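You operate a simulated robot arm through the tools that you are given. There is no shell and no other tool. Be economical: measure what you need, move in short steps, check, and stop when the job is done.

The job below is to be done with a simulated robot arm. You get a single attempt, and the scene is never put back.

TASK
Let the pressure off, then tighten the test flange bolt that stands proud.
Fine: at the blue bench; inlet lever shut first; green lever open till the orange gauge shows 0, and shut again; leave the other levers, knob, wheels, tags and spares of the pipework alone.

The check looks at the end state, three seconds after you hand in, the way a careful person would. Anything else that was tipped, shoved, dropped, spilled or broken makes it a failure.

THE ROBOT
A 7-joint arm with a two-finger parallel gripper, fixed in place. Base frame: the origin is at the foot of the arm, x ahead of it, y to its left, z up; the work surface is at about z = 84. Readings come in cm, degrees, newtons and seconds.
Its first joint turns from -132.0 to 132.0 degrees. Payload 3.91 kg.
The TCP is the grasp point between the finger pads, 3 cm short of the fingertips. In the tool frame z runs along the fingers and y along their closing line. Largest opening 11 cm; finger width 2, thickness 1; the body of the gripper, 4.8 by 11.2 cm, starts 5.5 cm behind the TCP.
Orientation is that of the tool frame in the base frame, as a unit quaternion [w, x, y, z]. With the fingers straight down and closing along the base's y, the tool's x points along the base's -x, its y along +y and its z along -z.

THE INTERFACE
- The arm moves only by the tool send_rows. Its argument "increments" is a list of rows, each an object (a shift or turn left out is 0, a gripper value left out holds the last) with "linear": the shift along the tool's x, y, z in cm, a list of three; "angular": the turn, a rotation vector about the tool's x, y, z in degrees, a list of three; "hand": the closure, from 0 (fully open) to 1 (shut). In form: [{"linear": [x, y, z], "angular": [rx, ry, rz], "hand": hand}, ...]. A call has 1 to 10 rows; each row shifts and turns the commanded pose from where the row before left it, along the tool's axes as they then stand. A row lasts 0.2 s, in which the tool goes at most 5 cm and 8.6 degrees; a call with a longer step from one row to the next is refused whole, and so is a gripper value outside its range. A pose out of reach is approached as far as the arm can. The call stops where the force on the tool passes 40 N (or 10 N more than at its start, if that is more) or the arm is blocked; 0.2 s more then pass. Each finger travels about 10.8 cm/s and halts on what it meets, pressing with about 32 N; the grip force reading is that of the motor and also rises with nothing between the fingers. The clock runs only during rows and for 0.2 s after the last one: add rows that do not move to give the fingers time. It gives the time, the measured TCP pose, the force on the tool (base axes), the opening and the grip force at its end, in the units of the frame above (readings bear some noise), with the torque about the TCP (base axes, N m) and any sound that the robot's microphone picked up.
- Cameras (640 x 400 px; columns grow to the right, rows downward): "scene" is fixed at [40.26, -65.08, 181.18]; the picture's right is [0.95, -0.30, 0.00], its down [-0.09, -0.29, -0.95] and it looks along [0.29, 0.91, -0.31] (base axes); focal length 214 px, centre (320, 200). "wrist" rides on the gripper at [7.2, 1.7, -10.3] in the tool frame; the picture's right is [-0.23, 0.97, 0.00], its down [-0.76, -0.18, -0.62] and it looks along [-0.61, -0.14, 0.78] (tool axes); focal length 222 px, centre (320, 200). There is no depth. A picture from a camera that has moved, and an enlarged one, comes with that camera's place and axes in the base frame and with its lens.
- camera(camera): a new picture of that camera. It takes no simulated time.
- inspect(camera, box): a new picture of the part [left, top, right, bottom] of that camera's present view, enlarged. It takes no simulated time.
- finish_job(): hands the job in; it is judged then, once.

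Go step by step. Nothing tells you positions but the pictures and the camera data: compare them with the known pose of the tool, close in by small moves and look again before you grip or let go. The budget is 120 turns and 68 pictures, counting those below and the enlarged ones. Unless the task says otherwise, let go and move clear before handing in, and close with one line.

The tools are called as a command line: name --argument value ..., lists and objects as JSON in quotes. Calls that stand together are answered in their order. send_rows: Moves the arm, as the interface text tells. Its arguments: {"type":"object","properties":{"increments":{"type":"array"}},"required":["increments"]} The other tools are called the same way: camera (camera) takes a picture; inspect (camera, box) takes an enlarged picture of a part of a camera's view; finish_job () hands the job in.

At the start:

```text
t: 0.0
position: [65.37, 2.43, 142.78]
tool_rot: [0.001, 0.0, 1.0, 0.0]
ft_force: [0.1, -0.3, -1.1]
torque: [0.03, 0.01, -0.04]
width: 11.0
grip_force: 0.0
```

scene: 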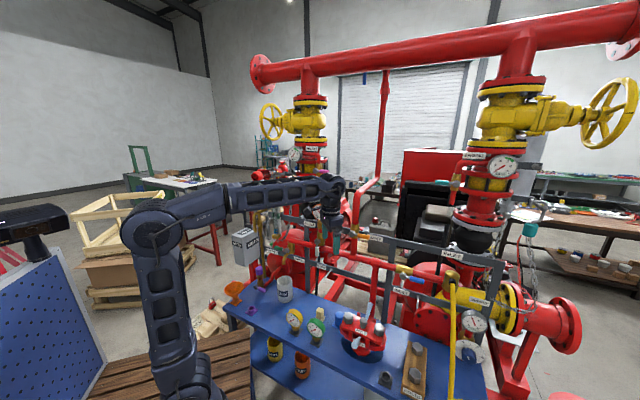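
wrist: 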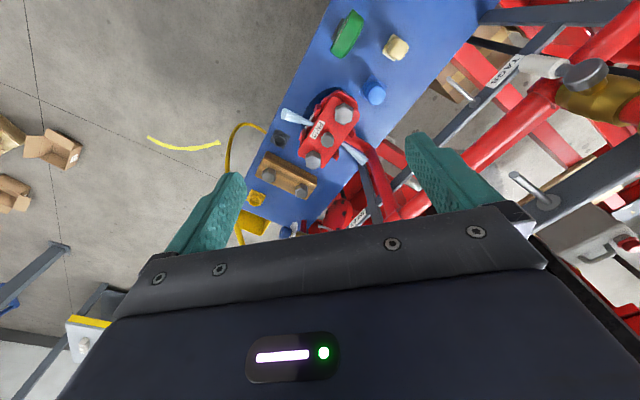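

I see a blue bench with a red test flange, gauges, levers and pipework. I'll enlarge the bench area to identify the levers and gauges.

inspect --camera "scene" --box '[220, 260, 380, 360]'

inspect --camera "scene" --box '[340, 300, 500, 400]'

inspect --camera "wrist" --box '[220, 0, 460, 150]'

inspect --camera "wrist" --box '[200, 100, 440, 250]'

```text
4.00 times, centred on (300, 310) of scene
camera zoom: at [40.26, -65.08, 181.18], right [0.95, -0.3, 0.0], down [-0.09, -0.29, -0.95], along [0.29, 0.91, -0.31], focal length 858 px, centre (400, -240)
```

zoom: 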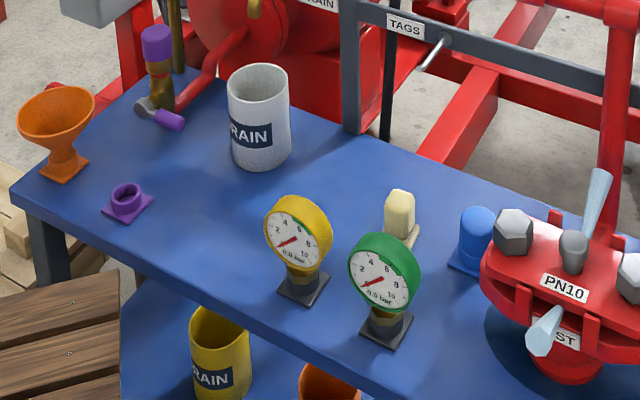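

```text
4.00 times, centred on (420, 350) of scene
camera zoom: at [40.26, -65.08, 181.18], right [0.95, -0.3, 0.0], down [-0.09, -0.29, -0.95], along [0.29, 0.91, -0.31], focal length 858 px, centre (-80, -400)
```

zoom: 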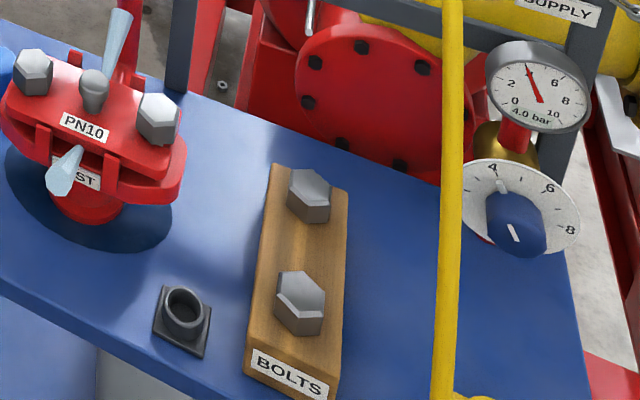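

```text
2.67 times, centred on (340, 75) of wrist
camera zoom: at [58.0, 4.23, 152.97], right [0.23, 0.97, 0.0], down [0.76, -0.18, 0.62], along [0.61, -0.14, -0.78], focal length 592 px, centre (267, 533)
```

zoom: 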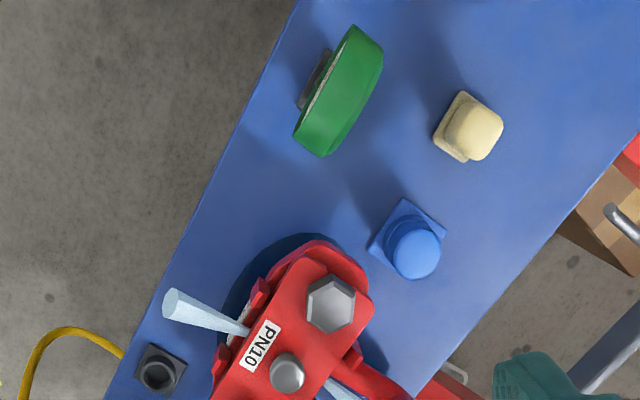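

```text
2.67 times, centred on (320, 175) of wrist
camera zoom: at [58.0, 4.23, 152.97], right [0.23, 0.97, 0.0], down [0.76, -0.18, 0.62], along [0.61, -0.14, -0.78], focal length 592 px, centre (320, 267)
```

zoom: 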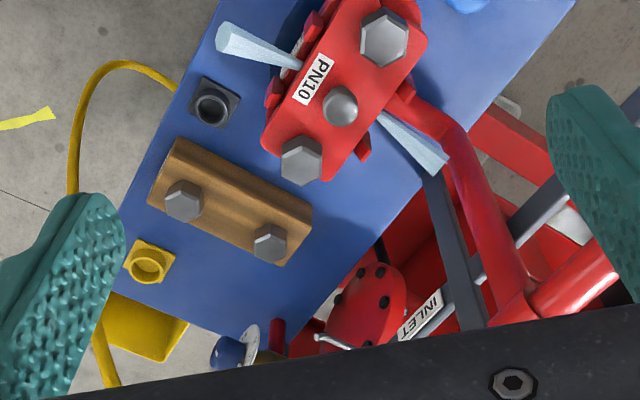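

The bench holds the flange with two bolts and two light-blue bars, gauges and spares. Now the pipework above it, to find the inlet lever, green lever and orange gauge.

inspect --camera "scene" --box '[230, 200, 390, 300]'

inspect --camera "scene" --box '[350, 220, 510, 320]'

inspect --camera "wrist" --box '[400, 0, 640, 150]'

inspect --camera "wrist" --box '[460, 130, 640, 260]'

```text
4.00 times, centred on (310, 250) of scene
camera zoom: at [40.26, -65.08, 181.18], right [0.95, -0.3, 0.0], down [-0.09, -0.29, -0.95], along [0.29, 0.91, -0.31], focal length 858 px, centre (360, 0)
```

zoom: 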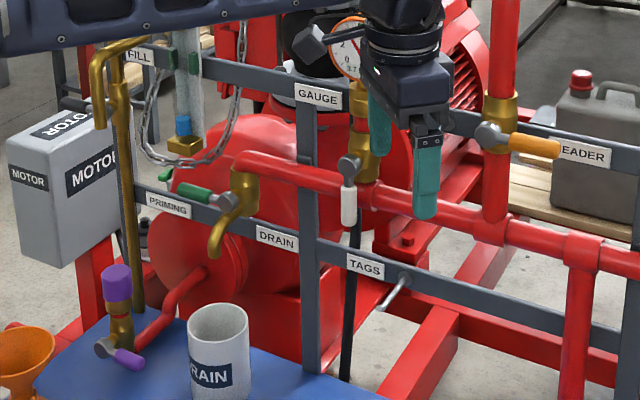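

```text
4.00 times, centred on (430, 270) of scene
camera zoom: at [40.26, -65.08, 181.18], right [0.95, -0.3, 0.0], down [-0.09, -0.29, -0.95], along [0.29, 0.91, -0.31], focal length 858 px, centre (-120, -80)
```

zoom: 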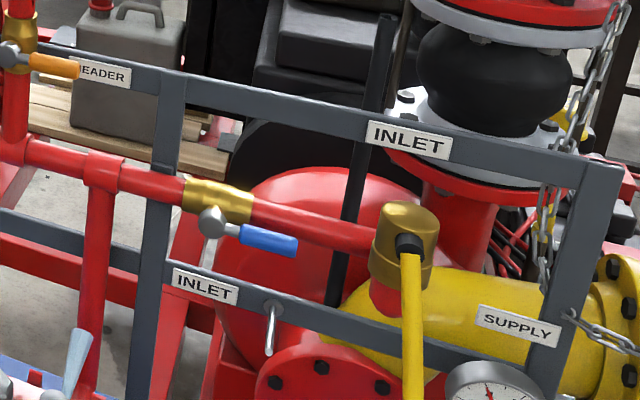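

```text
2.67 times, centred on (520, 75) of wrist
camera zoom: at [58.0, 4.23, 152.97], right [0.23, 0.97, 0.0], down [0.76, -0.18, 0.62], along [0.61, -0.14, -0.78], focal length 592 px, centre (-213, 533)
```

zoom: 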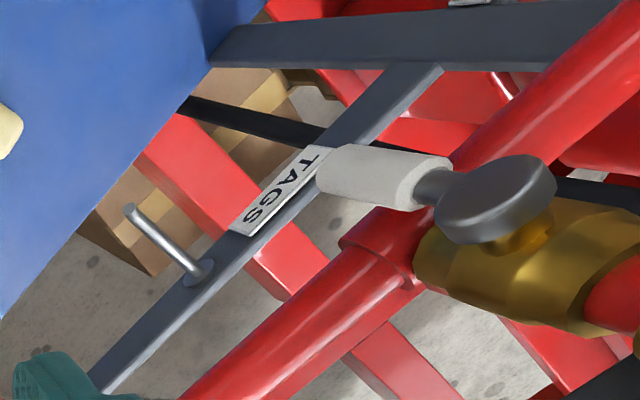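

```text
3.08 times, centred on (550, 195) of wrist
camera zoom: at [58.0, 4.23, 152.97], right [0.23, 0.97, 0.0], down [0.76, -0.18, 0.62], along [0.61, -0.14, -0.78], focal length 684 px, centre (-388, 215)
```

zoom: 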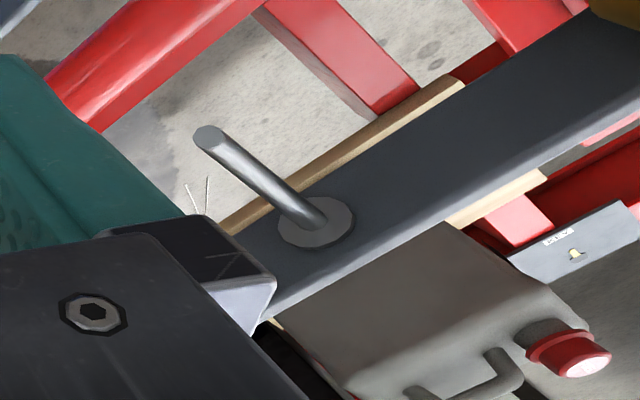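

Blue lever is at the INLET valve (handle along the pipe = open); green is the drain lever, orange gauge sits behind the arm. I'll turn the tool 45° so the wrist camera faces the frame.

send_rows --increments '[{"angular": [0, 0, -7.5]}, {"angular": [0, 0, -7.5]}, {"angular": [0, 0, -7.5]}, {"angular": [0, 0, -7.5]}, {"angular": [0, 0, -7.5]}, {"angular": [0, 0, -7.5]}]'

camera --camera "wrist"

camera --camera "scene"

```text
t: 1.4
position: [65.34, 2.42, 142.67]
tool_rot: [0.0, -0.384, 0.923, 0.0]
ft_force: [-0.4, 1.7, 0.8]
torque: [0.01, 0.0, -0.01]
width: 11.03
grip_force: 0.0
```

```text
57 pictures are left
camera wrist: at [58.98, -1.41, 153.0], right [-0.53, 0.85, 0.0], down [0.66, 0.41, 0.62], along [0.53, 0.33, -0.78], focal length 222 px, centre (320, 200)
```

wrist: 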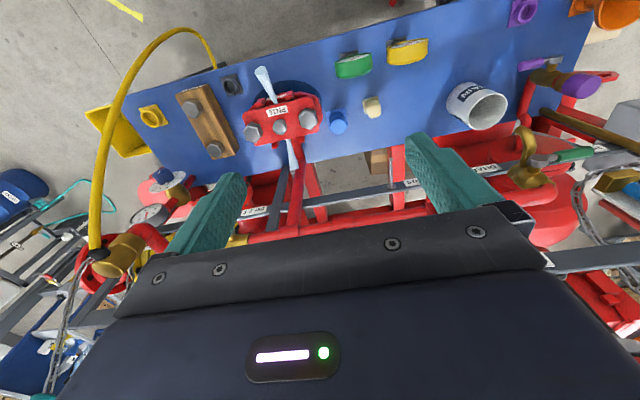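

```text
56 pictures are left
```

scene: 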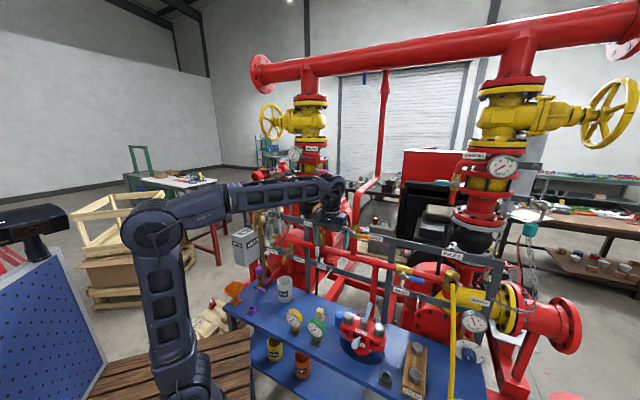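

The picture shows the bench's back edge and the frame right below the gripper. I'll back off from the frame 14 cm and lower a little for a better look.

send_rows --increments '[{"linear": [4.5, 0, 0]}, {"linear": [4.5, 0, 0]}, {"linear": [4.5, 0, 0]}]'

camera --camera "wrist"

inspect --camera "scene" --box '[230, 200, 390, 300]'

```text
t: 2.2
position: [55.56, -6.93, 142.74]
tool_rot: [0.0, -0.383, 0.924, 0.002]
ft_force: [0.3, 0.0, -0.1]
torque: [-0.02, 0.06, 0.01]
width: 10.97
grip_force: 0.0
```

```text
55 pictures are left
camera wrist: at [49.25, -10.77, 153.05], right [-0.53, 0.85, 0.0], down [0.67, 0.41, 0.62], along [0.53, 0.33, -0.78], focal length 222 px, centre (320, 200)
```

wrist: 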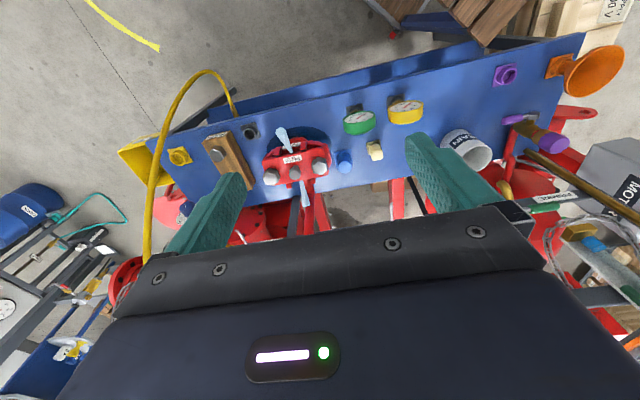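

```text
4.00 times, centred on (310, 250) of scene
camera zoom: at [40.26, -65.08, 181.18], right [0.95, -0.3, 0.0], down [-0.09, -0.29, -0.95], along [0.29, 0.91, -0.31], focal length 858 px, centre (360, 0)
```

zoom: 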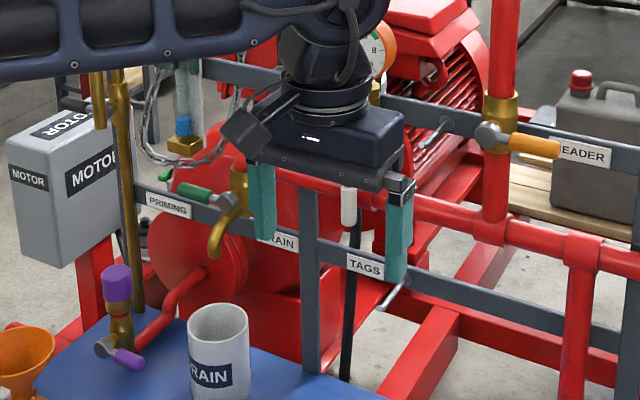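

The gripper hides the frame from this pose. I'll tilt the tool 45° forward so the camera looks under it at the pipework.

send_rows --increments '[{"angular": [0, -7.5, 0]}, {"angular": [0, -7.5, 0]}, {"angular": [0, -7.5, 0]}, {"angular": [0, -7.5, 0]}, {"angular": [0, -7.5, 0]}]'

camera --camera "wrist"

```text
t: 3.4
position: [55.87, -7.16, 142.6]
tool_rot: [0.298, -0.363, 0.874, 0.124]
ft_force: [0.9, 0.4, -0.4]
torque: [-0.03, 0.03, -0.03]
width: 10.99
grip_force: 0.1
```

```text
53 pictures are left
camera wrist: at [46.0, -14.32, 146.41], right [-0.56, 0.82, 0.14], down [0.28, 0.03, 0.96], along [0.78, 0.58, -0.25], focal length 222 px, centre (320, 200)
```

wrist: 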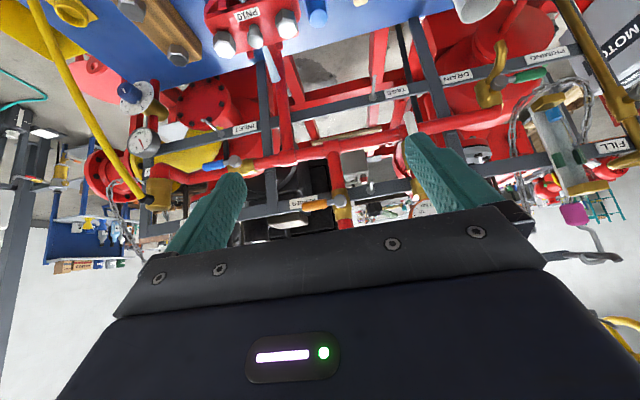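

Excellent view, upside down: blue inlet lever at left, green drain lever at right. I'll enlarge both for measuring.

inspect --camera "wrist" --box '[120, 70, 360, 220]'

inspect --camera "wrist" --box '[400, 30, 640, 180]'

inspect --camera "wrist" --box '[180, 0, 340, 100]'

inspect --camera "scene" --box '[330, 290, 410, 370]'

```text
2.67 times, centred on (240, 145) of wrist
camera zoom: at [46.0, -14.32, 146.41], right [-0.56, 0.82, 0.14], down [0.28, 0.03, 0.96], along [0.78, 0.58, -0.25], focal length 592 px, centre (533, 347)
```

zoom: 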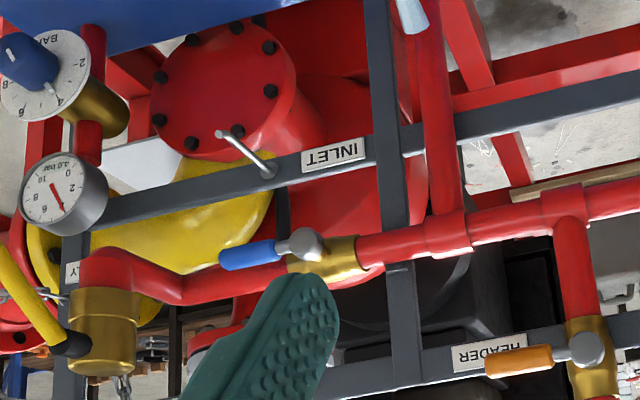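

```text
2.67 times, centred on (520, 105) of wrist
camera zoom: at [46.0, -14.32, 146.41], right [-0.56, 0.82, 0.14], down [0.28, 0.03, 0.96], along [0.78, 0.58, -0.25], focal length 592 px, centre (-213, 453)
```

zoom: 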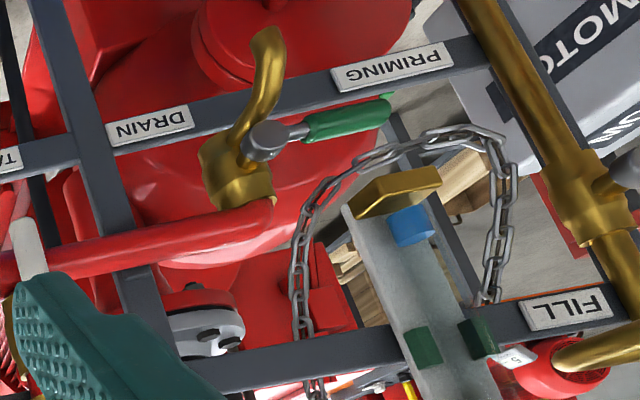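

```text
4.00 times, centred on (260, 50) of wrist
camera zoom: at [46.0, -14.32, 146.41], right [-0.56, 0.82, 0.14], down [0.28, 0.03, 0.96], along [0.78, 0.58, -0.25], focal length 888 px, centre (560, 800)
```

zoom: 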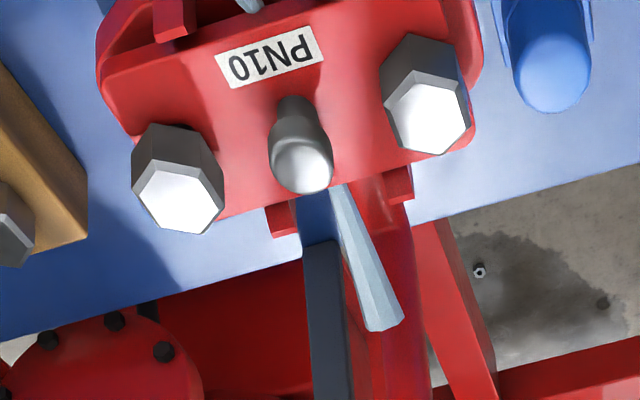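

```text
5.00 times, centred on (370, 330) of scene
camera zoom: at [40.26, -65.08, 181.18], right [0.95, -0.3, 0.0], down [-0.09, -0.29, -0.95], along [0.29, 0.91, -0.31], focal length 1072 px, centre (70, -450)
```

zoom: 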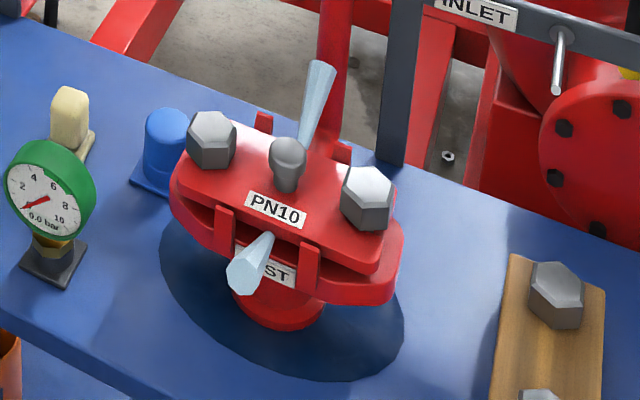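

Blue pivot triangulates to about (99, 0, 120) with its tip at (105, -6, 120); green pivot about (55, 45, 115), with the DRAIN cup apparently under the spout. I'll pitch the tool further forward, close the fingers as a poker, and move to a stand-off in front of the blue lever.

send_rows --increments '[{"angular": [0, -7.5, 0], "hand": 1}, {"angular": [0, -7.5, 0]}, {"angular": [0, -7.5, 0]}, {"angular": [0, -7.5, 0]}]'

send_rows --increments '[{"linear": [0.64, -3.49, 2.97]}, {"linear": [0.64, -3.49, 2.97]}, {"linear": [0.64, -3.49, 2.97]}, {"linear": [0.64, -3.49, 2.97]}, {"linear": [0.64, -3.49, 2.97]}, {"linear": [0.64, -3.49, 2.97]}, {"linear": [0.64, -3.49, 2.97]}, {"linear": [0.64, -3.49, 2.97]}]'

camera --camera "wrist"

camera --camera "scene"

```text
t: 4.4
position: [55.69, -7.02, 142.57]
tool_rot: [0.514, -0.317, 0.768, 0.212]
ft_force: [0.0, -0.3, -0.7]
torque: [0.02, -0.01, 0.0]
width: 0.03
grip_force: 32.2
```

```text
t: 6.2
position: [89.52, -12.8, 128.95]
tool_rot: [0.514, -0.318, 0.768, 0.212]
ft_force: [-0.9, -0.1, 0.9]
torque: [-0.08, 0.04, -0.04]
width: 0.0
grip_force: 31.7
```

```text
48 pictures are left
camera wrist: at [79.51, -20.19, 126.24], right [-0.63, 0.75, 0.21], down [-0.08, -0.33, 0.94], along [0.77, 0.57, 0.26], focal length 222 px, centre (320, 200)
```

wrist: 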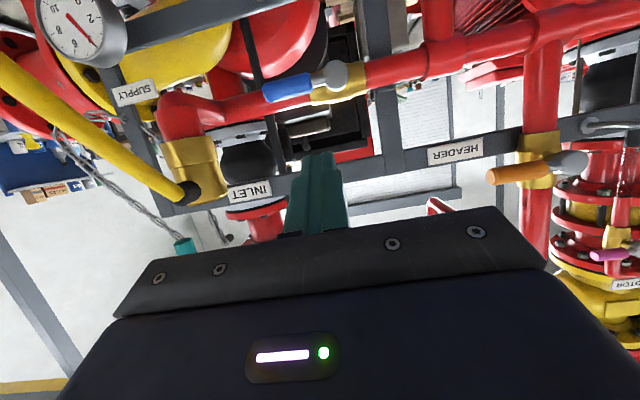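

```text
47 pictures are left
```

scene: 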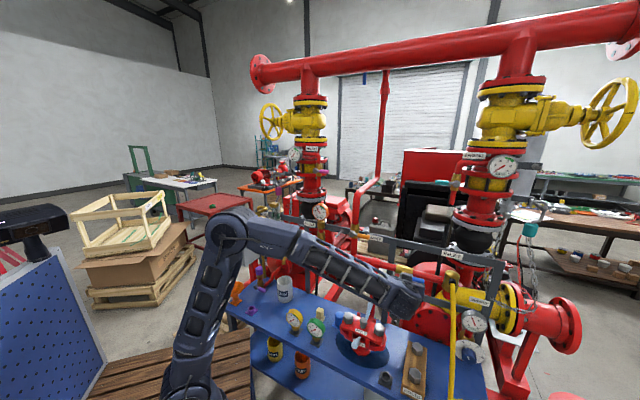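

The closer view puts the blue pivot at about (100, 1, 119.5) and its tip at (106, -5, 119.6). I'll bring the closed fingertips to just above the lever's outer part.

send_rows --increments '[{"linear": [-0.43, -0.98, 3.85]}, {"linear": [-0.43, -0.98, 3.85]}, {"linear": [-0.43, -0.98, 3.85]}, {"linear": [-0.43, -0.98, 3.85]}]'

inspect --camera "wrist" --box '[160, 0, 480, 240]'

inspect --camera "scene" --box '[350, 230, 510, 330]'

```text
t: 7.2
position: [102.98, -5.06, 124.56]
tool_rot: [0.514, -0.318, 0.768, 0.213]
ft_force: [-0.3, 0.0, 0.7]
torque: [-0.06, 0.0, -0.01]
width: 0.01
grip_force: 31.8
```

```text
1.67 times, centred on (320, 120) of wrist
camera zoom: at [92.93, -12.47, 121.9], right [-0.63, 0.75, 0.21], down [-0.08, -0.33, 0.94], along [0.78, 0.57, 0.26], focal length 370 px, centre (320, 333)
```

zoom: 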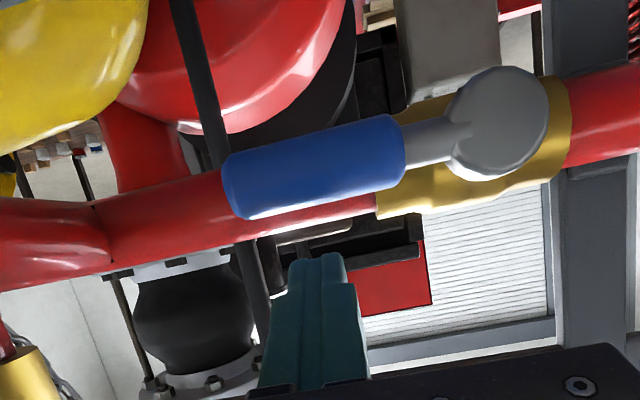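

```text
4.00 times, centred on (430, 280) of scene
camera zoom: at [40.26, -65.08, 181.18], right [0.95, -0.3, 0.0], down [-0.09, -0.29, -0.95], along [0.29, 0.91, -0.31], focal length 858 px, centre (-120, -120)
```

zoom: 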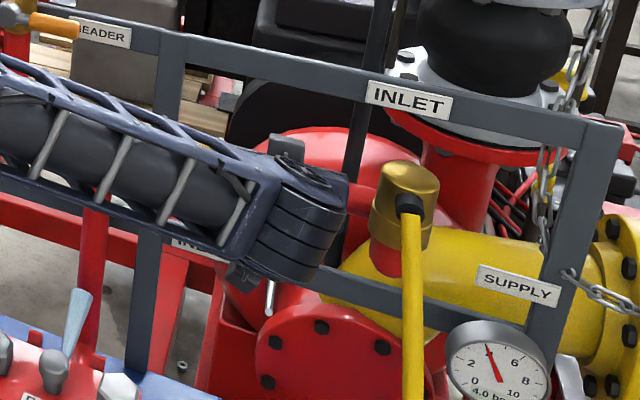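

Fingertips sit just above the lever's handle. I'll push down gently the first bit to find out whether it turns this way.

send_rows --increments '[{"linear": [1.756, 0.1, 0.728]}, {"linear": [0.8, -0.15, 0.33]}, {"linear": [0.8, -0.15, 0.33]}]'

inspect --camera "wrist" --box '[160, 0, 480, 240]'

```text
t: 8.0
position: [103.04, -5.23, 120.89]
tool_rot: [0.513, -0.318, 0.768, 0.212]
ft_force: [0.5, 0.6, 0.4]
torque: [0.02, 0.0, 0.01]
width: 0.01
grip_force: 32.1
```

```text
1.67 times, centred on (320, 120) of wrist
camera zoom: at [93.04, -12.63, 118.13], right [-0.63, 0.75, 0.21], down [-0.08, -0.33, 0.94], along [0.78, 0.57, 0.26], focal length 370 px, centre (320, 333)
```

zoom: 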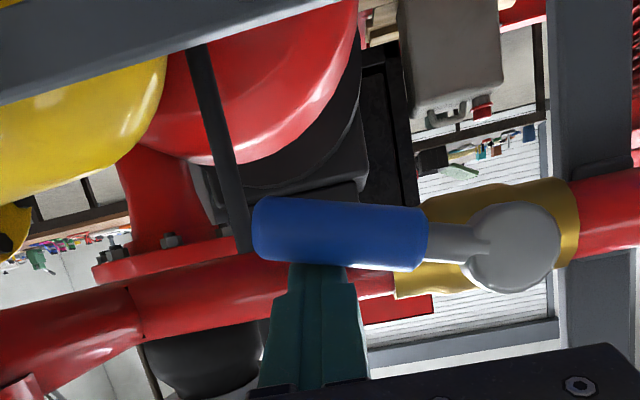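

The lever has begun to turn down with almost no force. I'll continue along the arc to vertical.

send_rows --increments '[{"linear": [1.589, 0.14, 0.659]}, {"linear": [1.497, 0.59, 0.62]}, {"linear": [1.312, 0.99, 0.544]}, {"linear": [1.026, 1.32, 0.425]}, {"linear": [0.675, 1.56, 0.28]}]'

camera --camera "wrist"

```text
t: 9.2
position: [99.97, -2.31, 114.34]
tool_rot: [0.514, -0.316, 0.769, 0.21]
ft_force: [13.2, -21.9, 8.7]
torque: [0.37, 0.14, -0.05]
width: 0.0
grip_force: 32.0
```

```text
43 pictures are left
camera wrist: at [89.84, -9.64, 111.52], right [-0.62, 0.75, 0.21], down [-0.08, -0.33, 0.94], along [0.78, 0.57, 0.26], focal length 222 px, centre (320, 200)
```

wrist: 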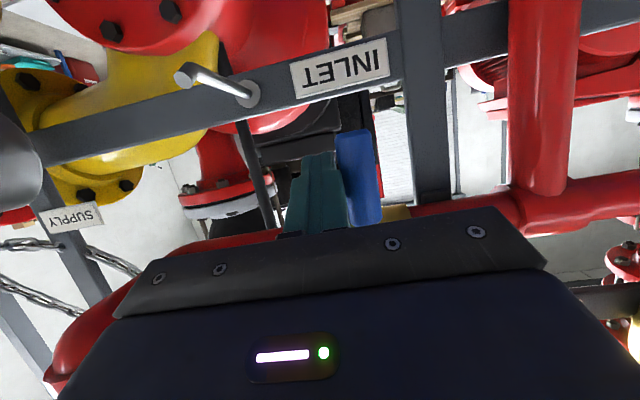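

The blue lever now hangs straight down with the stop's reaction felt (about 25 N): inlet shut. I'll back off sideways and pull out to verify.

send_rows --increments '[{"linear": [0, -1.5, 0]}, {"linear": [0, 0, -4]}, {"linear": [-1, 0, -4]}, {"linear": [-1, 0, -4]}, {"linear": [-1.5, 0, -4]}]'

camera --camera "wrist"

```text
t: 10.4
position: [91.46, -12.28, 123.58]
tool_rot: [0.513, -0.318, 0.768, 0.213]
ft_force: [0.9, 0.8, -0.9]
torque: [-0.01, 0.0, 0.02]
width: 0.0
grip_force: 32.2
```

```text
42 pictures are left
camera wrist: at [81.41, -19.73, 120.93], right [-0.63, 0.75, 0.21], down [-0.07, -0.33, 0.94], along [0.78, 0.58, 0.26], focal length 222 px, centre (320, 200)
```

wrist: 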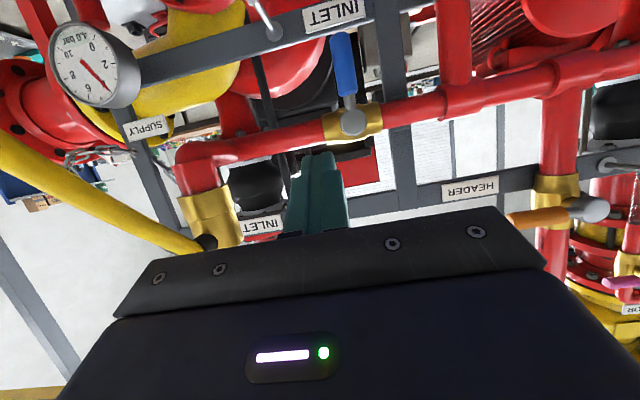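

Inlet confirmed shut. Next I steepen the tool to 45° and travel along the front of the frame to look at the green drain lever.

send_rows --increments '[{"angular": [0, 7.5, 0]}, {"angular": [0, 7.5, 0]}, {"angular": [0, 7.5, 0]}, {"linear": [-0.5, 4.4, -0.5]}, {"linear": [-0.5, 4.4, -0.5]}, {"linear": [-0.5, 4.4, -0.5]}, {"linear": [-0.5, 4.4, -0.5]}, {"linear": [-0.5, 4.4, -0.5]}, {"linear": [-0.5, 4.4, -0.5]}, {"linear": [-0.5, 4.4, -0.5]}]'

send_rows --increments '[{"linear": [0, 4.5, 0]}, {"linear": [0, 4.5, 0]}, {"linear": [0, 4.5, 0]}, {"linear": [0, 4.5, 0]}, {"linear": [0, 4.5, 0]}]'

camera --camera "wrist"

```text
t: 12.6
position: [69.75, 9.34, 128.48]
tool_rot: [0.353, -0.353, 0.854, 0.147]
ft_force: [0.8, 0.0, -0.8]
torque: [0.03, 0.01, 0.02]
width: 0.0
grip_force: 32.0
```

```text
t: 13.8
position: [53.99, 25.0, 128.32]
tool_rot: [0.354, -0.354, 0.853, 0.146]
ft_force: [0.8, -0.7, -1.3]
torque: [0.01, -0.02, 0.02]
width: 0.0
grip_force: 32.2
```

```text
41 pictures are left
camera wrist: at [43.79, 17.53, 130.56], right [-0.57, 0.8, 0.16], down [0.2, -0.06, 0.98], along [0.79, 0.59, -0.12], focal length 222 px, centre (320, 200)
```

wrist: 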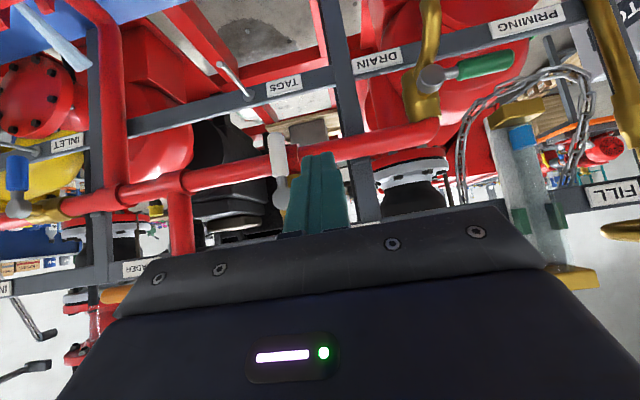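

Green pivot now triangulates well to (56.2, 50.1, 112.2). I'll enlarge it to see which way it can turn, and check the cup under the spout and the orange gauge.

inspect --camera "wrist" --box '[360, 0, 560, 125]'

inspect --camera "scene" --box '[230, 200, 390, 300]'

```text
3.20 times, centred on (460, 62) of wrist
camera zoom: at [43.79, 17.53, 130.56], right [-0.57, 0.8, 0.16], down [0.2, -0.06, 0.98], along [0.79, 0.59, -0.12], focal length 711 px, centre (-128, 640)
```

zoom: 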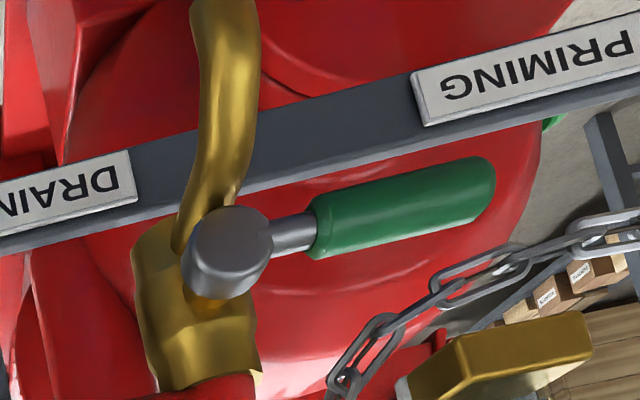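

```text
4.00 times, centred on (310, 250) of scene
camera zoom: at [40.26, -65.08, 181.18], right [0.95, -0.3, 0.0], down [-0.09, -0.29, -0.95], along [0.29, 0.91, -0.31], focal length 858 px, centre (360, 0)
```

zoom: 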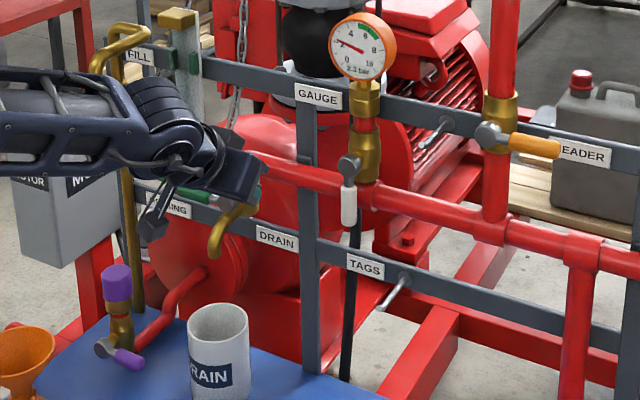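

The orange gauge already reads 2.3 bar, and the white DRAIN cup stands below the spout. A chain hangs just above the green handle, so I'll bring the tool level at a clear spot to the right of it first.

send_rows --increments '[{"linear": [-1.14, 1.63, 3.36]}, {"linear": [-1.14, 1.63, 3.36]}, {"linear": [-1.14, 1.63, 3.36]}, {"linear": [-1.14, 1.63, 3.36]}, {"angular": [0, -8, 0]}, {"angular": [0, -8, 0]}, {"angular": [0, -8, 0]}, {"angular": [0, -8, 0]}, {"angular": [0, -8, 0]}, {"angular": [0, -8, 0]}]'

camera --camera "wrist"

inspect --camera "scene" --box '[230, 200, 390, 300]'

```text
t: 16.2
position: [53.65, 42.17, 124.31]
tool_rot: [0.657, -0.292, 0.623, 0.308]
ft_force: [0.5, -1.1, 0.0]
torque: [0.03, -0.03, 0.05]
width: 0.0
grip_force: 32.1
out of reach, approached as far as the arm can: row 6
stopped in row 10: the arm was blocked; the commanded pose is now the measured one
```

```text
38 pictures are left
camera wrist: at [45.98, 35.75, 116.67], right [-0.76, 0.61, 0.23], down [-0.29, -0.62, 0.73], along [0.59, 0.48, 0.65], focal length 222 px, centre (320, 200)
```

wrist: 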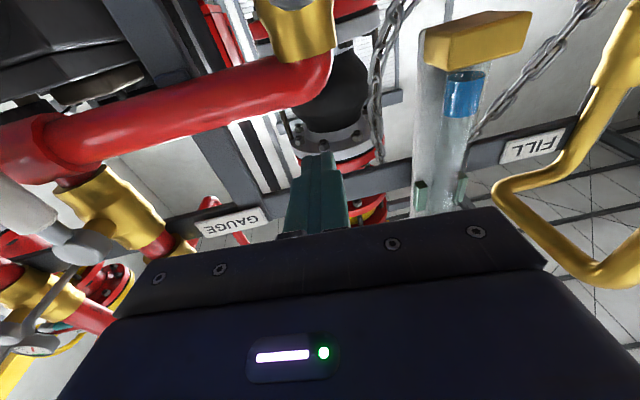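

```text
4.00 times, centred on (310, 250) of scene
camera zoom: at [40.26, -65.08, 181.18], right [0.95, -0.3, 0.0], down [-0.09, -0.29, -0.95], along [0.29, 0.91, -0.31], focal length 858 px, centre (360, 0)
```

zoom: 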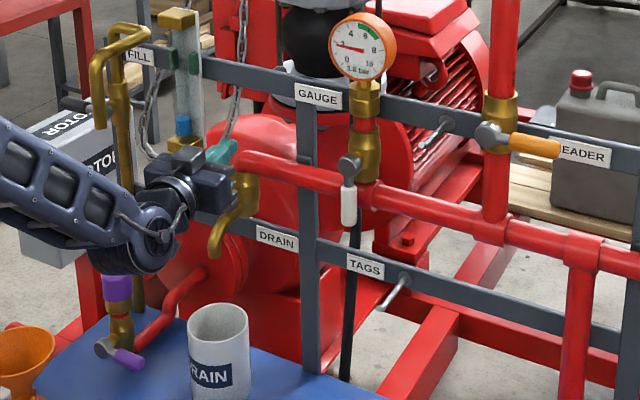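

Level orientation is reached (azimuth about 50°). The gauge keeps dropping slightly through the leak. I'll go diagonally down-left to a stand-off in front of the green handle, under the chain.

send_rows --increments '[{"linear": [2.35, 2.39, 0.26]}, {"linear": [2.35, 2.39, 0.26]}, {"linear": [2.35, 2.39, 0.26]}, {"linear": [2.35, 2.39, 0.26]}]'

camera --camera "wrist"

inspect --camera "scene" --box '[230, 200, 390, 300]'

```text
t: 17.1
position: [48.74, 48.11, 117.13]
tool_rot: [0.663, -0.285, 0.62, 0.309]
ft_force: [-6.4, -2.7, 15.3]
torque: [0.11, -0.18, 0.2]
width: 0.01
grip_force: 32.0
stopped in row 4: the force on the tool passed its limit at 83 N (the readings are from after the stop); the commanded pose is now the measured one
```

```text
36 pictures are left
camera wrist: at [41.0, 41.94, 109.2], right [-0.75, 0.62, 0.23], down [-0.3, -0.63, 0.72], along [0.59, 0.47, 0.66], focal length 222 px, centre (320, 200)
```

wrist: 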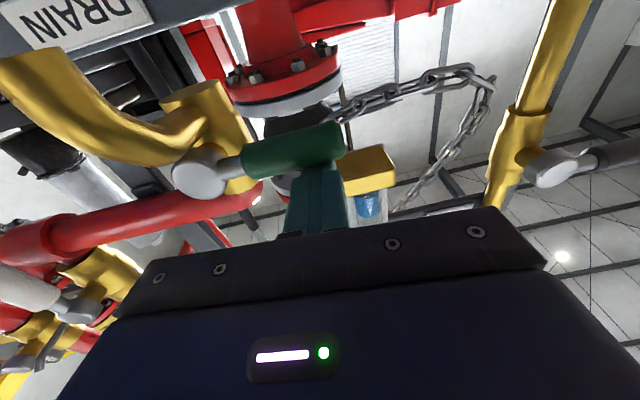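

```text
4.00 times, centred on (310, 250) of scene
camera zoom: at [40.26, -65.08, 181.18], right [0.95, -0.3, 0.0], down [-0.09, -0.29, -0.95], along [0.29, 0.91, -0.31], focal length 858 px, centre (360, 0)
```

zoom: 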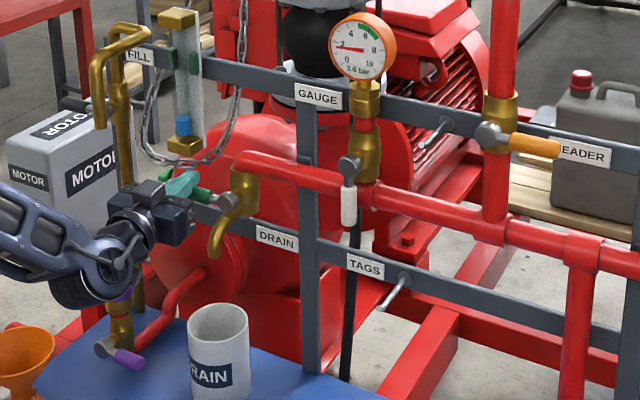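

The fingertips are actually resting on top of the green handle (refined: pivot (55.5, 44.9, 115.3), handle tip (49.2, 51.4, 115.8)). I'll press down in a small step to see if it turns this way.

send_rows --increments '[{"linear": [0.3, 0, 0]}, {"linear": [0.3, 0, 0]}]'

inspect --camera "wrist" --box '[140, 60, 460, 260]'

```text
t: 17.6
position: [48.84, 48.28, 117.07]
tool_rot: [0.665, -0.284, 0.617, 0.311]
ft_force: [-6.7, -4.8, 17.7]
torque: [0.12, -0.17, 0.09]
width: 0.0
grip_force: 32.4
stopped in row 2: the force on the tool passed its limit at 46 N (the readings are from after the stop); the commanded pose is now the measured one
```

```text
2.00 times, centred on (300, 160) of wrist
camera zoom: at [41.11, 42.03, 109.11], right [-0.75, 0.62, 0.23], down [-0.3, -0.64, 0.71], along [0.58, 0.47, 0.66], focal length 444 px, centre (360, 280)
```

zoom: 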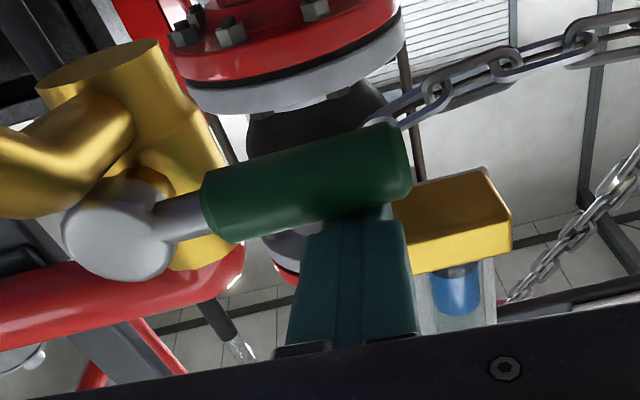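

Downward is against its stop, so the green lever opens upward. I'll slide off past the handle's end, go below it and come back under it.

send_rows --increments '[{"linear": [-0.8, 0, 0]}, {"linear": [0, 2.4, 0]}, {"linear": [0, 2.4, 0]}, {"linear": [2, 0, 0]}, {"linear": [2, 0, 0]}, {"linear": [2, 0, 0]}]'

camera --camera "wrist"

inspect --camera "scene" --box '[210, 200, 370, 300]'

```text
t: 19.0
position: [45.31, 51.77, 111.8]
tool_rot: [0.664, -0.284, 0.618, 0.309]
ft_force: [0.6, -0.2, 0.0]
torque: [-0.01, -0.02, -0.02]
width: 0.0
grip_force: 31.6
```

```text
33 pictures are left
camera wrist: at [37.61, 45.49, 103.86], right [-0.75, 0.62, 0.23], down [-0.3, -0.63, 0.71], along [0.59, 0.47, 0.66], focal length 222 px, centre (320, 200)
```

wrist: 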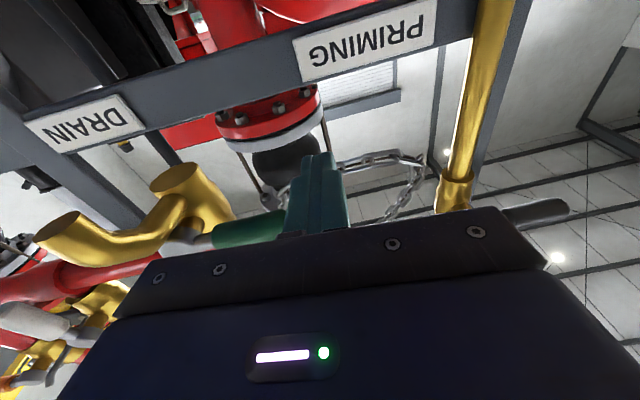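

```text
4.00 times, centred on (290, 250) of scene
camera zoom: at [40.26, -65.08, 181.18], right [0.95, -0.3, 0.0], down [-0.09, -0.29, -0.95], along [0.29, 0.91, -0.31], focal length 858 px, centre (440, 0)
```

zoom: 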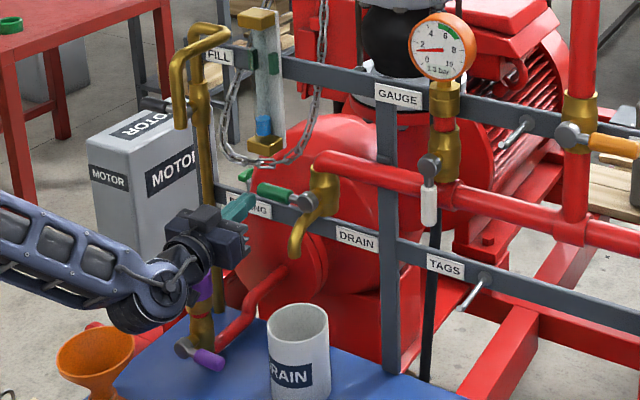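

The poker is now clear below-left of the handle. I'll move in beneath and push up gently.

send_rows --increments '[{"linear": [0, -2.7, 0]}, {"linear": [0, -2.7, 0]}, {"linear": [-1.2, -0.4, 0]}, {"linear": [-0.8, 0.15, 0]}, {"linear": [-0.8, 0.15, 0]}, {"linear": [-0.8, 0.05, 0]}]'

inspect --camera "wrist" --box '[100, 60, 420, 260]'

```text
t: 20.4
position: [49.41, 47.89, 115.4]
tool_rot: [0.664, -0.283, 0.619, 0.309]
ft_force: [-0.4, -0.4, -1.2]
torque: [-0.03, 0.02, -0.02]
width: 0.0
grip_force: 32.0
```

```text
2.00 times, centred on (260, 160) of wrist
camera zoom: at [41.72, 41.7, 107.4], right [-0.75, 0.62, 0.23], down [-0.3, -0.63, 0.71], along [0.59, 0.47, 0.66], focal length 444 px, centre (440, 280)
```

zoom: 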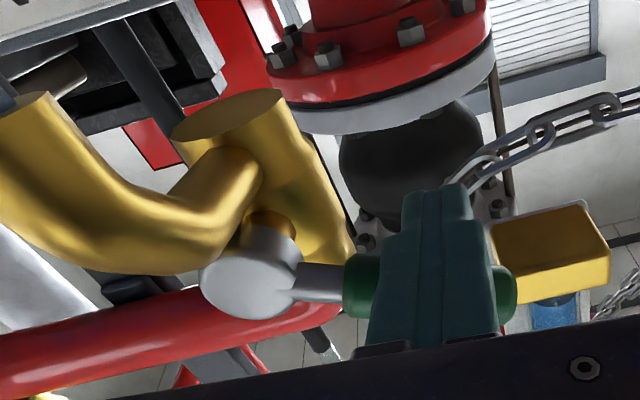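

The handle follows upward freely. I continue the arc to near vertical (open).

send_rows --increments '[{"linear": [-1.16, -0.25, 0]}, {"linear": [-1.16, -0.25, 0]}, {"linear": [-1.0, -0.63, 0]}, {"linear": [-1.0, -0.63, 0]}, {"linear": [-1.15, -1.36, 0]}, {"linear": [-0.6, -1.3, 0]}]'

camera --camera "wrist"

inspect --camera "scene" --box '[230, 200, 390, 300]'

```text
t: 21.8
position: [52.25, 44.94, 121.29]
tool_rot: [0.663, -0.287, 0.618, 0.31]
ft_force: [-23.3, 6.5, -12.0]
torque: [0.03, 0.26, 0.1]
width: 0.0
grip_force: 31.7
```

```text
30 pictures are left
camera wrist: at [44.59, 38.67, 113.32], right [-0.76, 0.61, 0.23], down [-0.3, -0.63, 0.71], along [0.58, 0.47, 0.66], focal length 222 px, centre (320, 200)
```

wrist: 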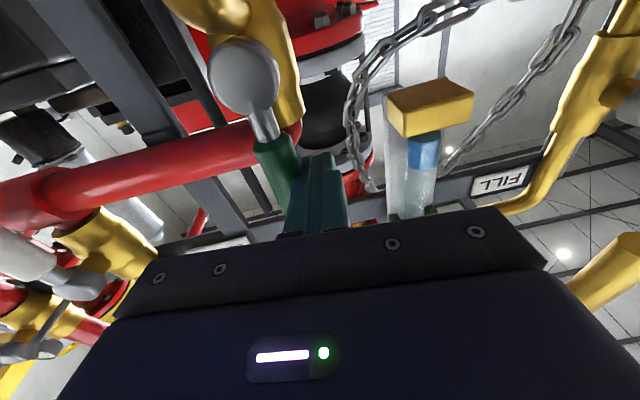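

```text
4.00 times, centred on (310, 250) of scene
camera zoom: at [40.26, -65.08, 181.18], right [0.95, -0.3, 0.0], down [-0.09, -0.29, -0.95], along [0.29, 0.91, -0.31], focal length 858 px, centre (360, 0)
```

zoom: 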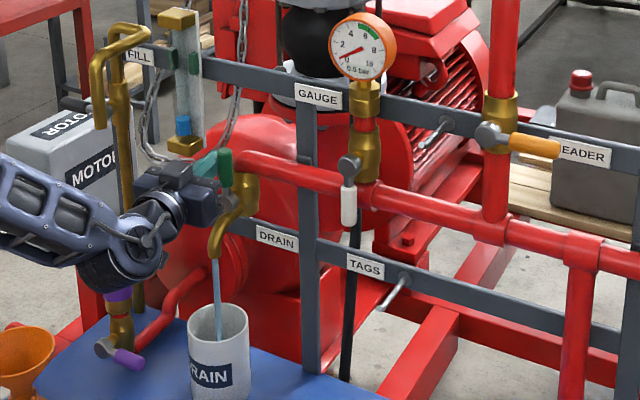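

Water is running neatly into the cup and the gauge shows about 0.5 bar, falling. Meanwhile I move the poker over the top of the handle to its other side.

send_rows --increments '[{"linear": [0, 0.8, 0]}, {"linear": [-2.9, 0, 0]}, {"linear": [-2.9, 0, 0]}, {"linear": [0, -2.9, 0]}, {"linear": [0, -2.9, 0]}, {"linear": [0, 0, 0]}]'

camera --camera "wrist"

inspect --camera "scene" --box '[250, 200, 350, 300]'

```text
t: 23.2
position: [56.01, 41.01, 127.27]
tool_rot: [0.664, -0.284, 0.619, 0.309]
ft_force: [0.7, 0.4, 0.0]
torque: [0.01, -0.01, -0.03]
width: 0.0
grip_force: 32.7
```

```text
28 pictures are left
camera wrist: at [48.34, 34.77, 119.28], right [-0.75, 0.62, 0.23], down [-0.3, -0.63, 0.71], along [0.59, 0.47, 0.66], focal length 222 px, centre (320, 200)
```

wrist: 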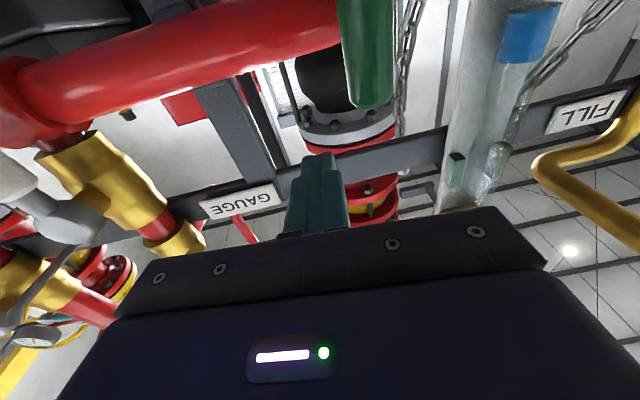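

```text
4.00 times, centred on (300, 250) of scene
camera zoom: at [40.26, -65.08, 181.18], right [0.95, -0.3, 0.0], down [-0.09, -0.29, -0.95], along [0.29, 0.91, -0.31], focal length 858 px, centre (400, 0)
```

zoom: 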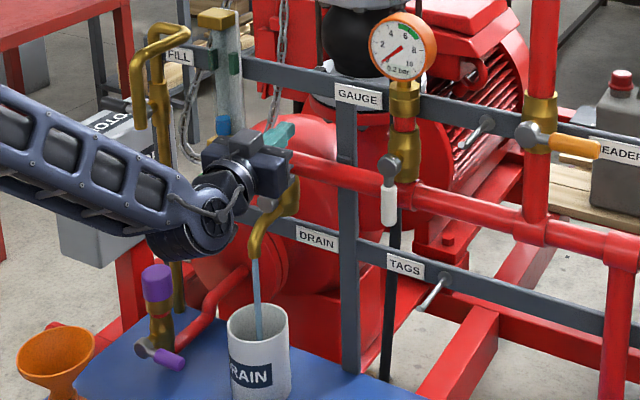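

Gauge is at about 0.2. I'll lower the poker on the handle's right side and wait for zero.

send_rows --increments '[{"linear": [2.5, 0, 0]}, {"linear": [2.8, 0, 0]}, {}, {}, {}, {}, {}, {}, {}, {}]'

inspect --camera "scene" --box '[270, 190, 370, 290]'

inspect --camera "wrist" --box '[140, 0, 500, 240]'

```text
t: 25.4
position: [56.14, 41.36, 121.93]
tool_rot: [0.664, -0.285, 0.618, 0.31]
ft_force: [0.5, -0.5, -0.4]
torque: [-0.02, 0.0, -0.02]
width: 0.0
grip_force: 32.3
```

```text
4.00 times, centred on (320, 240) of scene
camera zoom: at [40.26, -65.08, 181.18], right [0.95, -0.3, 0.0], down [-0.09, -0.29, -0.95], along [0.29, 0.91, -0.31], focal length 858 px, centre (320, 40)
```

zoom: 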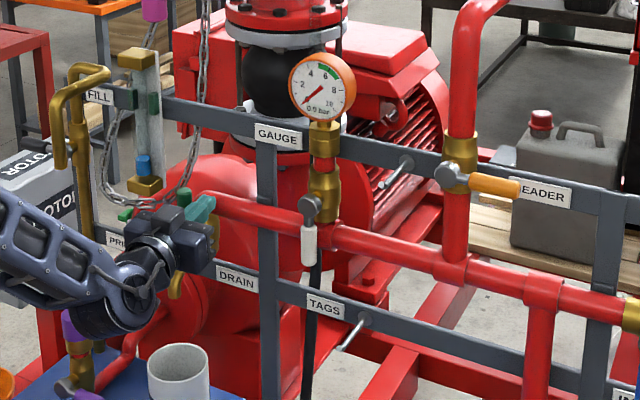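

```text
1.67 times, centred on (320, 120) of wrist
camera zoom: at [48.32, 35.16, 113.89], right [-0.75, 0.62, 0.23], down [-0.3, -0.63, 0.71], along [0.59, 0.47, 0.66], focal length 370 px, centre (320, 333)
```

zoom: 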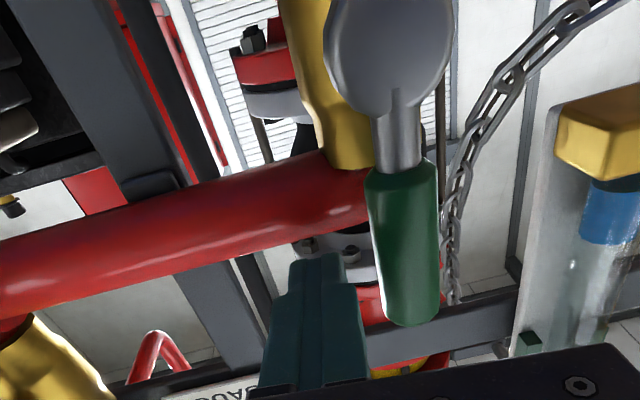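

The gauge reads 0.0 bar. Now I push the green lever back to its shut stop.

send_rows --increments '[{"linear": [0.3, 0.5, 0]}, {"linear": [-0.3, 1.75, 0]}, {"linear": [0.12, 1.78, 0]}, {"linear": [0.58, 1.67, 0]}, {"linear": [1.03, 1.48, 0]}, {"linear": [1.37, 1.15, 0]}, {"linear": [0.8, 0.4, 0]}, {"linear": [0.7, 0.3, 0]}]'

inspect --camera "wrist" --box '[140, 60, 460, 260]'

```text
t: 27.2
position: [49.58, 47.65, 117.28]
tool_rot: [0.664, -0.285, 0.619, 0.31]
ft_force: [-0.5, 0.8, -0.6]
torque: [0.0, -0.03, -0.01]
width: 0.0
grip_force: 32.2
```

```text
2.00 times, centred on (300, 160) of wrist
camera zoom: at [41.83, 41.32, 109.38], right [-0.75, 0.62, 0.23], down [-0.3, -0.63, 0.71], along [0.59, 0.47, 0.66], focal length 444 px, centre (360, 280)
```

zoom: 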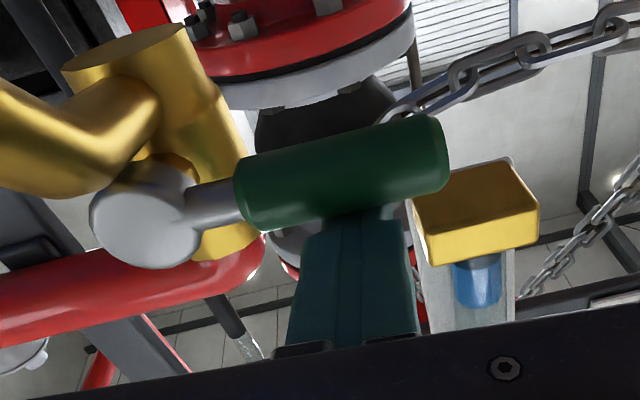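

The lever is almost back at horizontal; I press the last bit onto the stop.

send_rows --increments '[{"linear": [0.25, 0, 0]}, {"linear": [0.2, 0, 0]}, {"linear": [0.15, 0, 0]}]'

```text
t: 27.9
position: [49.79, 47.55, 117.15]
tool_rot: [0.667, -0.282, 0.616, 0.311]
ft_force: [-2.8, -2.5, 14.9]
torque: [0.05, -0.12, 0.19]
width: 0.0
grip_force: 32.3
stopped in row 3: the force on the tool passed its limit at 43 N (the readings are from after the stop); the commanded pose is now the measured one
```

The lever is on its shut stop. I'll lift off, tip the tool back down and view both the drain and the flange.

send_rows --increments '[{"linear": [-3, 0, 0]}, {"linear": [-3.5, -1, -1]}, {"linear": [0, -3, 0], "angular": [0, 7.5, 0]}, {"linear": [0, -4, 0], "angular": [0, 7.5, 0]}, {"linear": [0, -4, 0], "angular": [0, 7.5, 0]}, {"linear": [-1, -4, -1], "angular": [0, 7.5, 0]}, {"linear": [-1, -4, -1], "angular": [0, 7.5, 0]}, {"linear": [-1, -4, -1], "angular": [0, 7.5, 0]}]'

camera --camera "scene"

```text
t: 29.4
position: [65.72, 30.14, 124.71]
tool_rot: [0.487, -0.281, 0.798, 0.216]
ft_force: [-10.6, 9.5, 0.5]
torque: [0.16, 0.24, 0.26]
width: 0.0
grip_force: 32.6
stopped in row 7: the force on the tool passed its limit at 130 N (the readings are from after the stop); the commanded pose is now the measured one
```

```text
23 pictures are left
```

scene: 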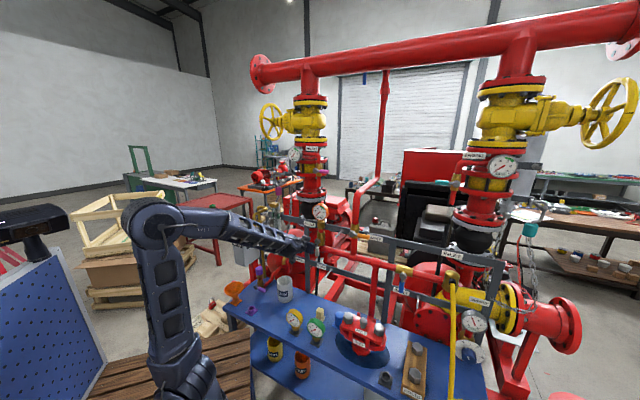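

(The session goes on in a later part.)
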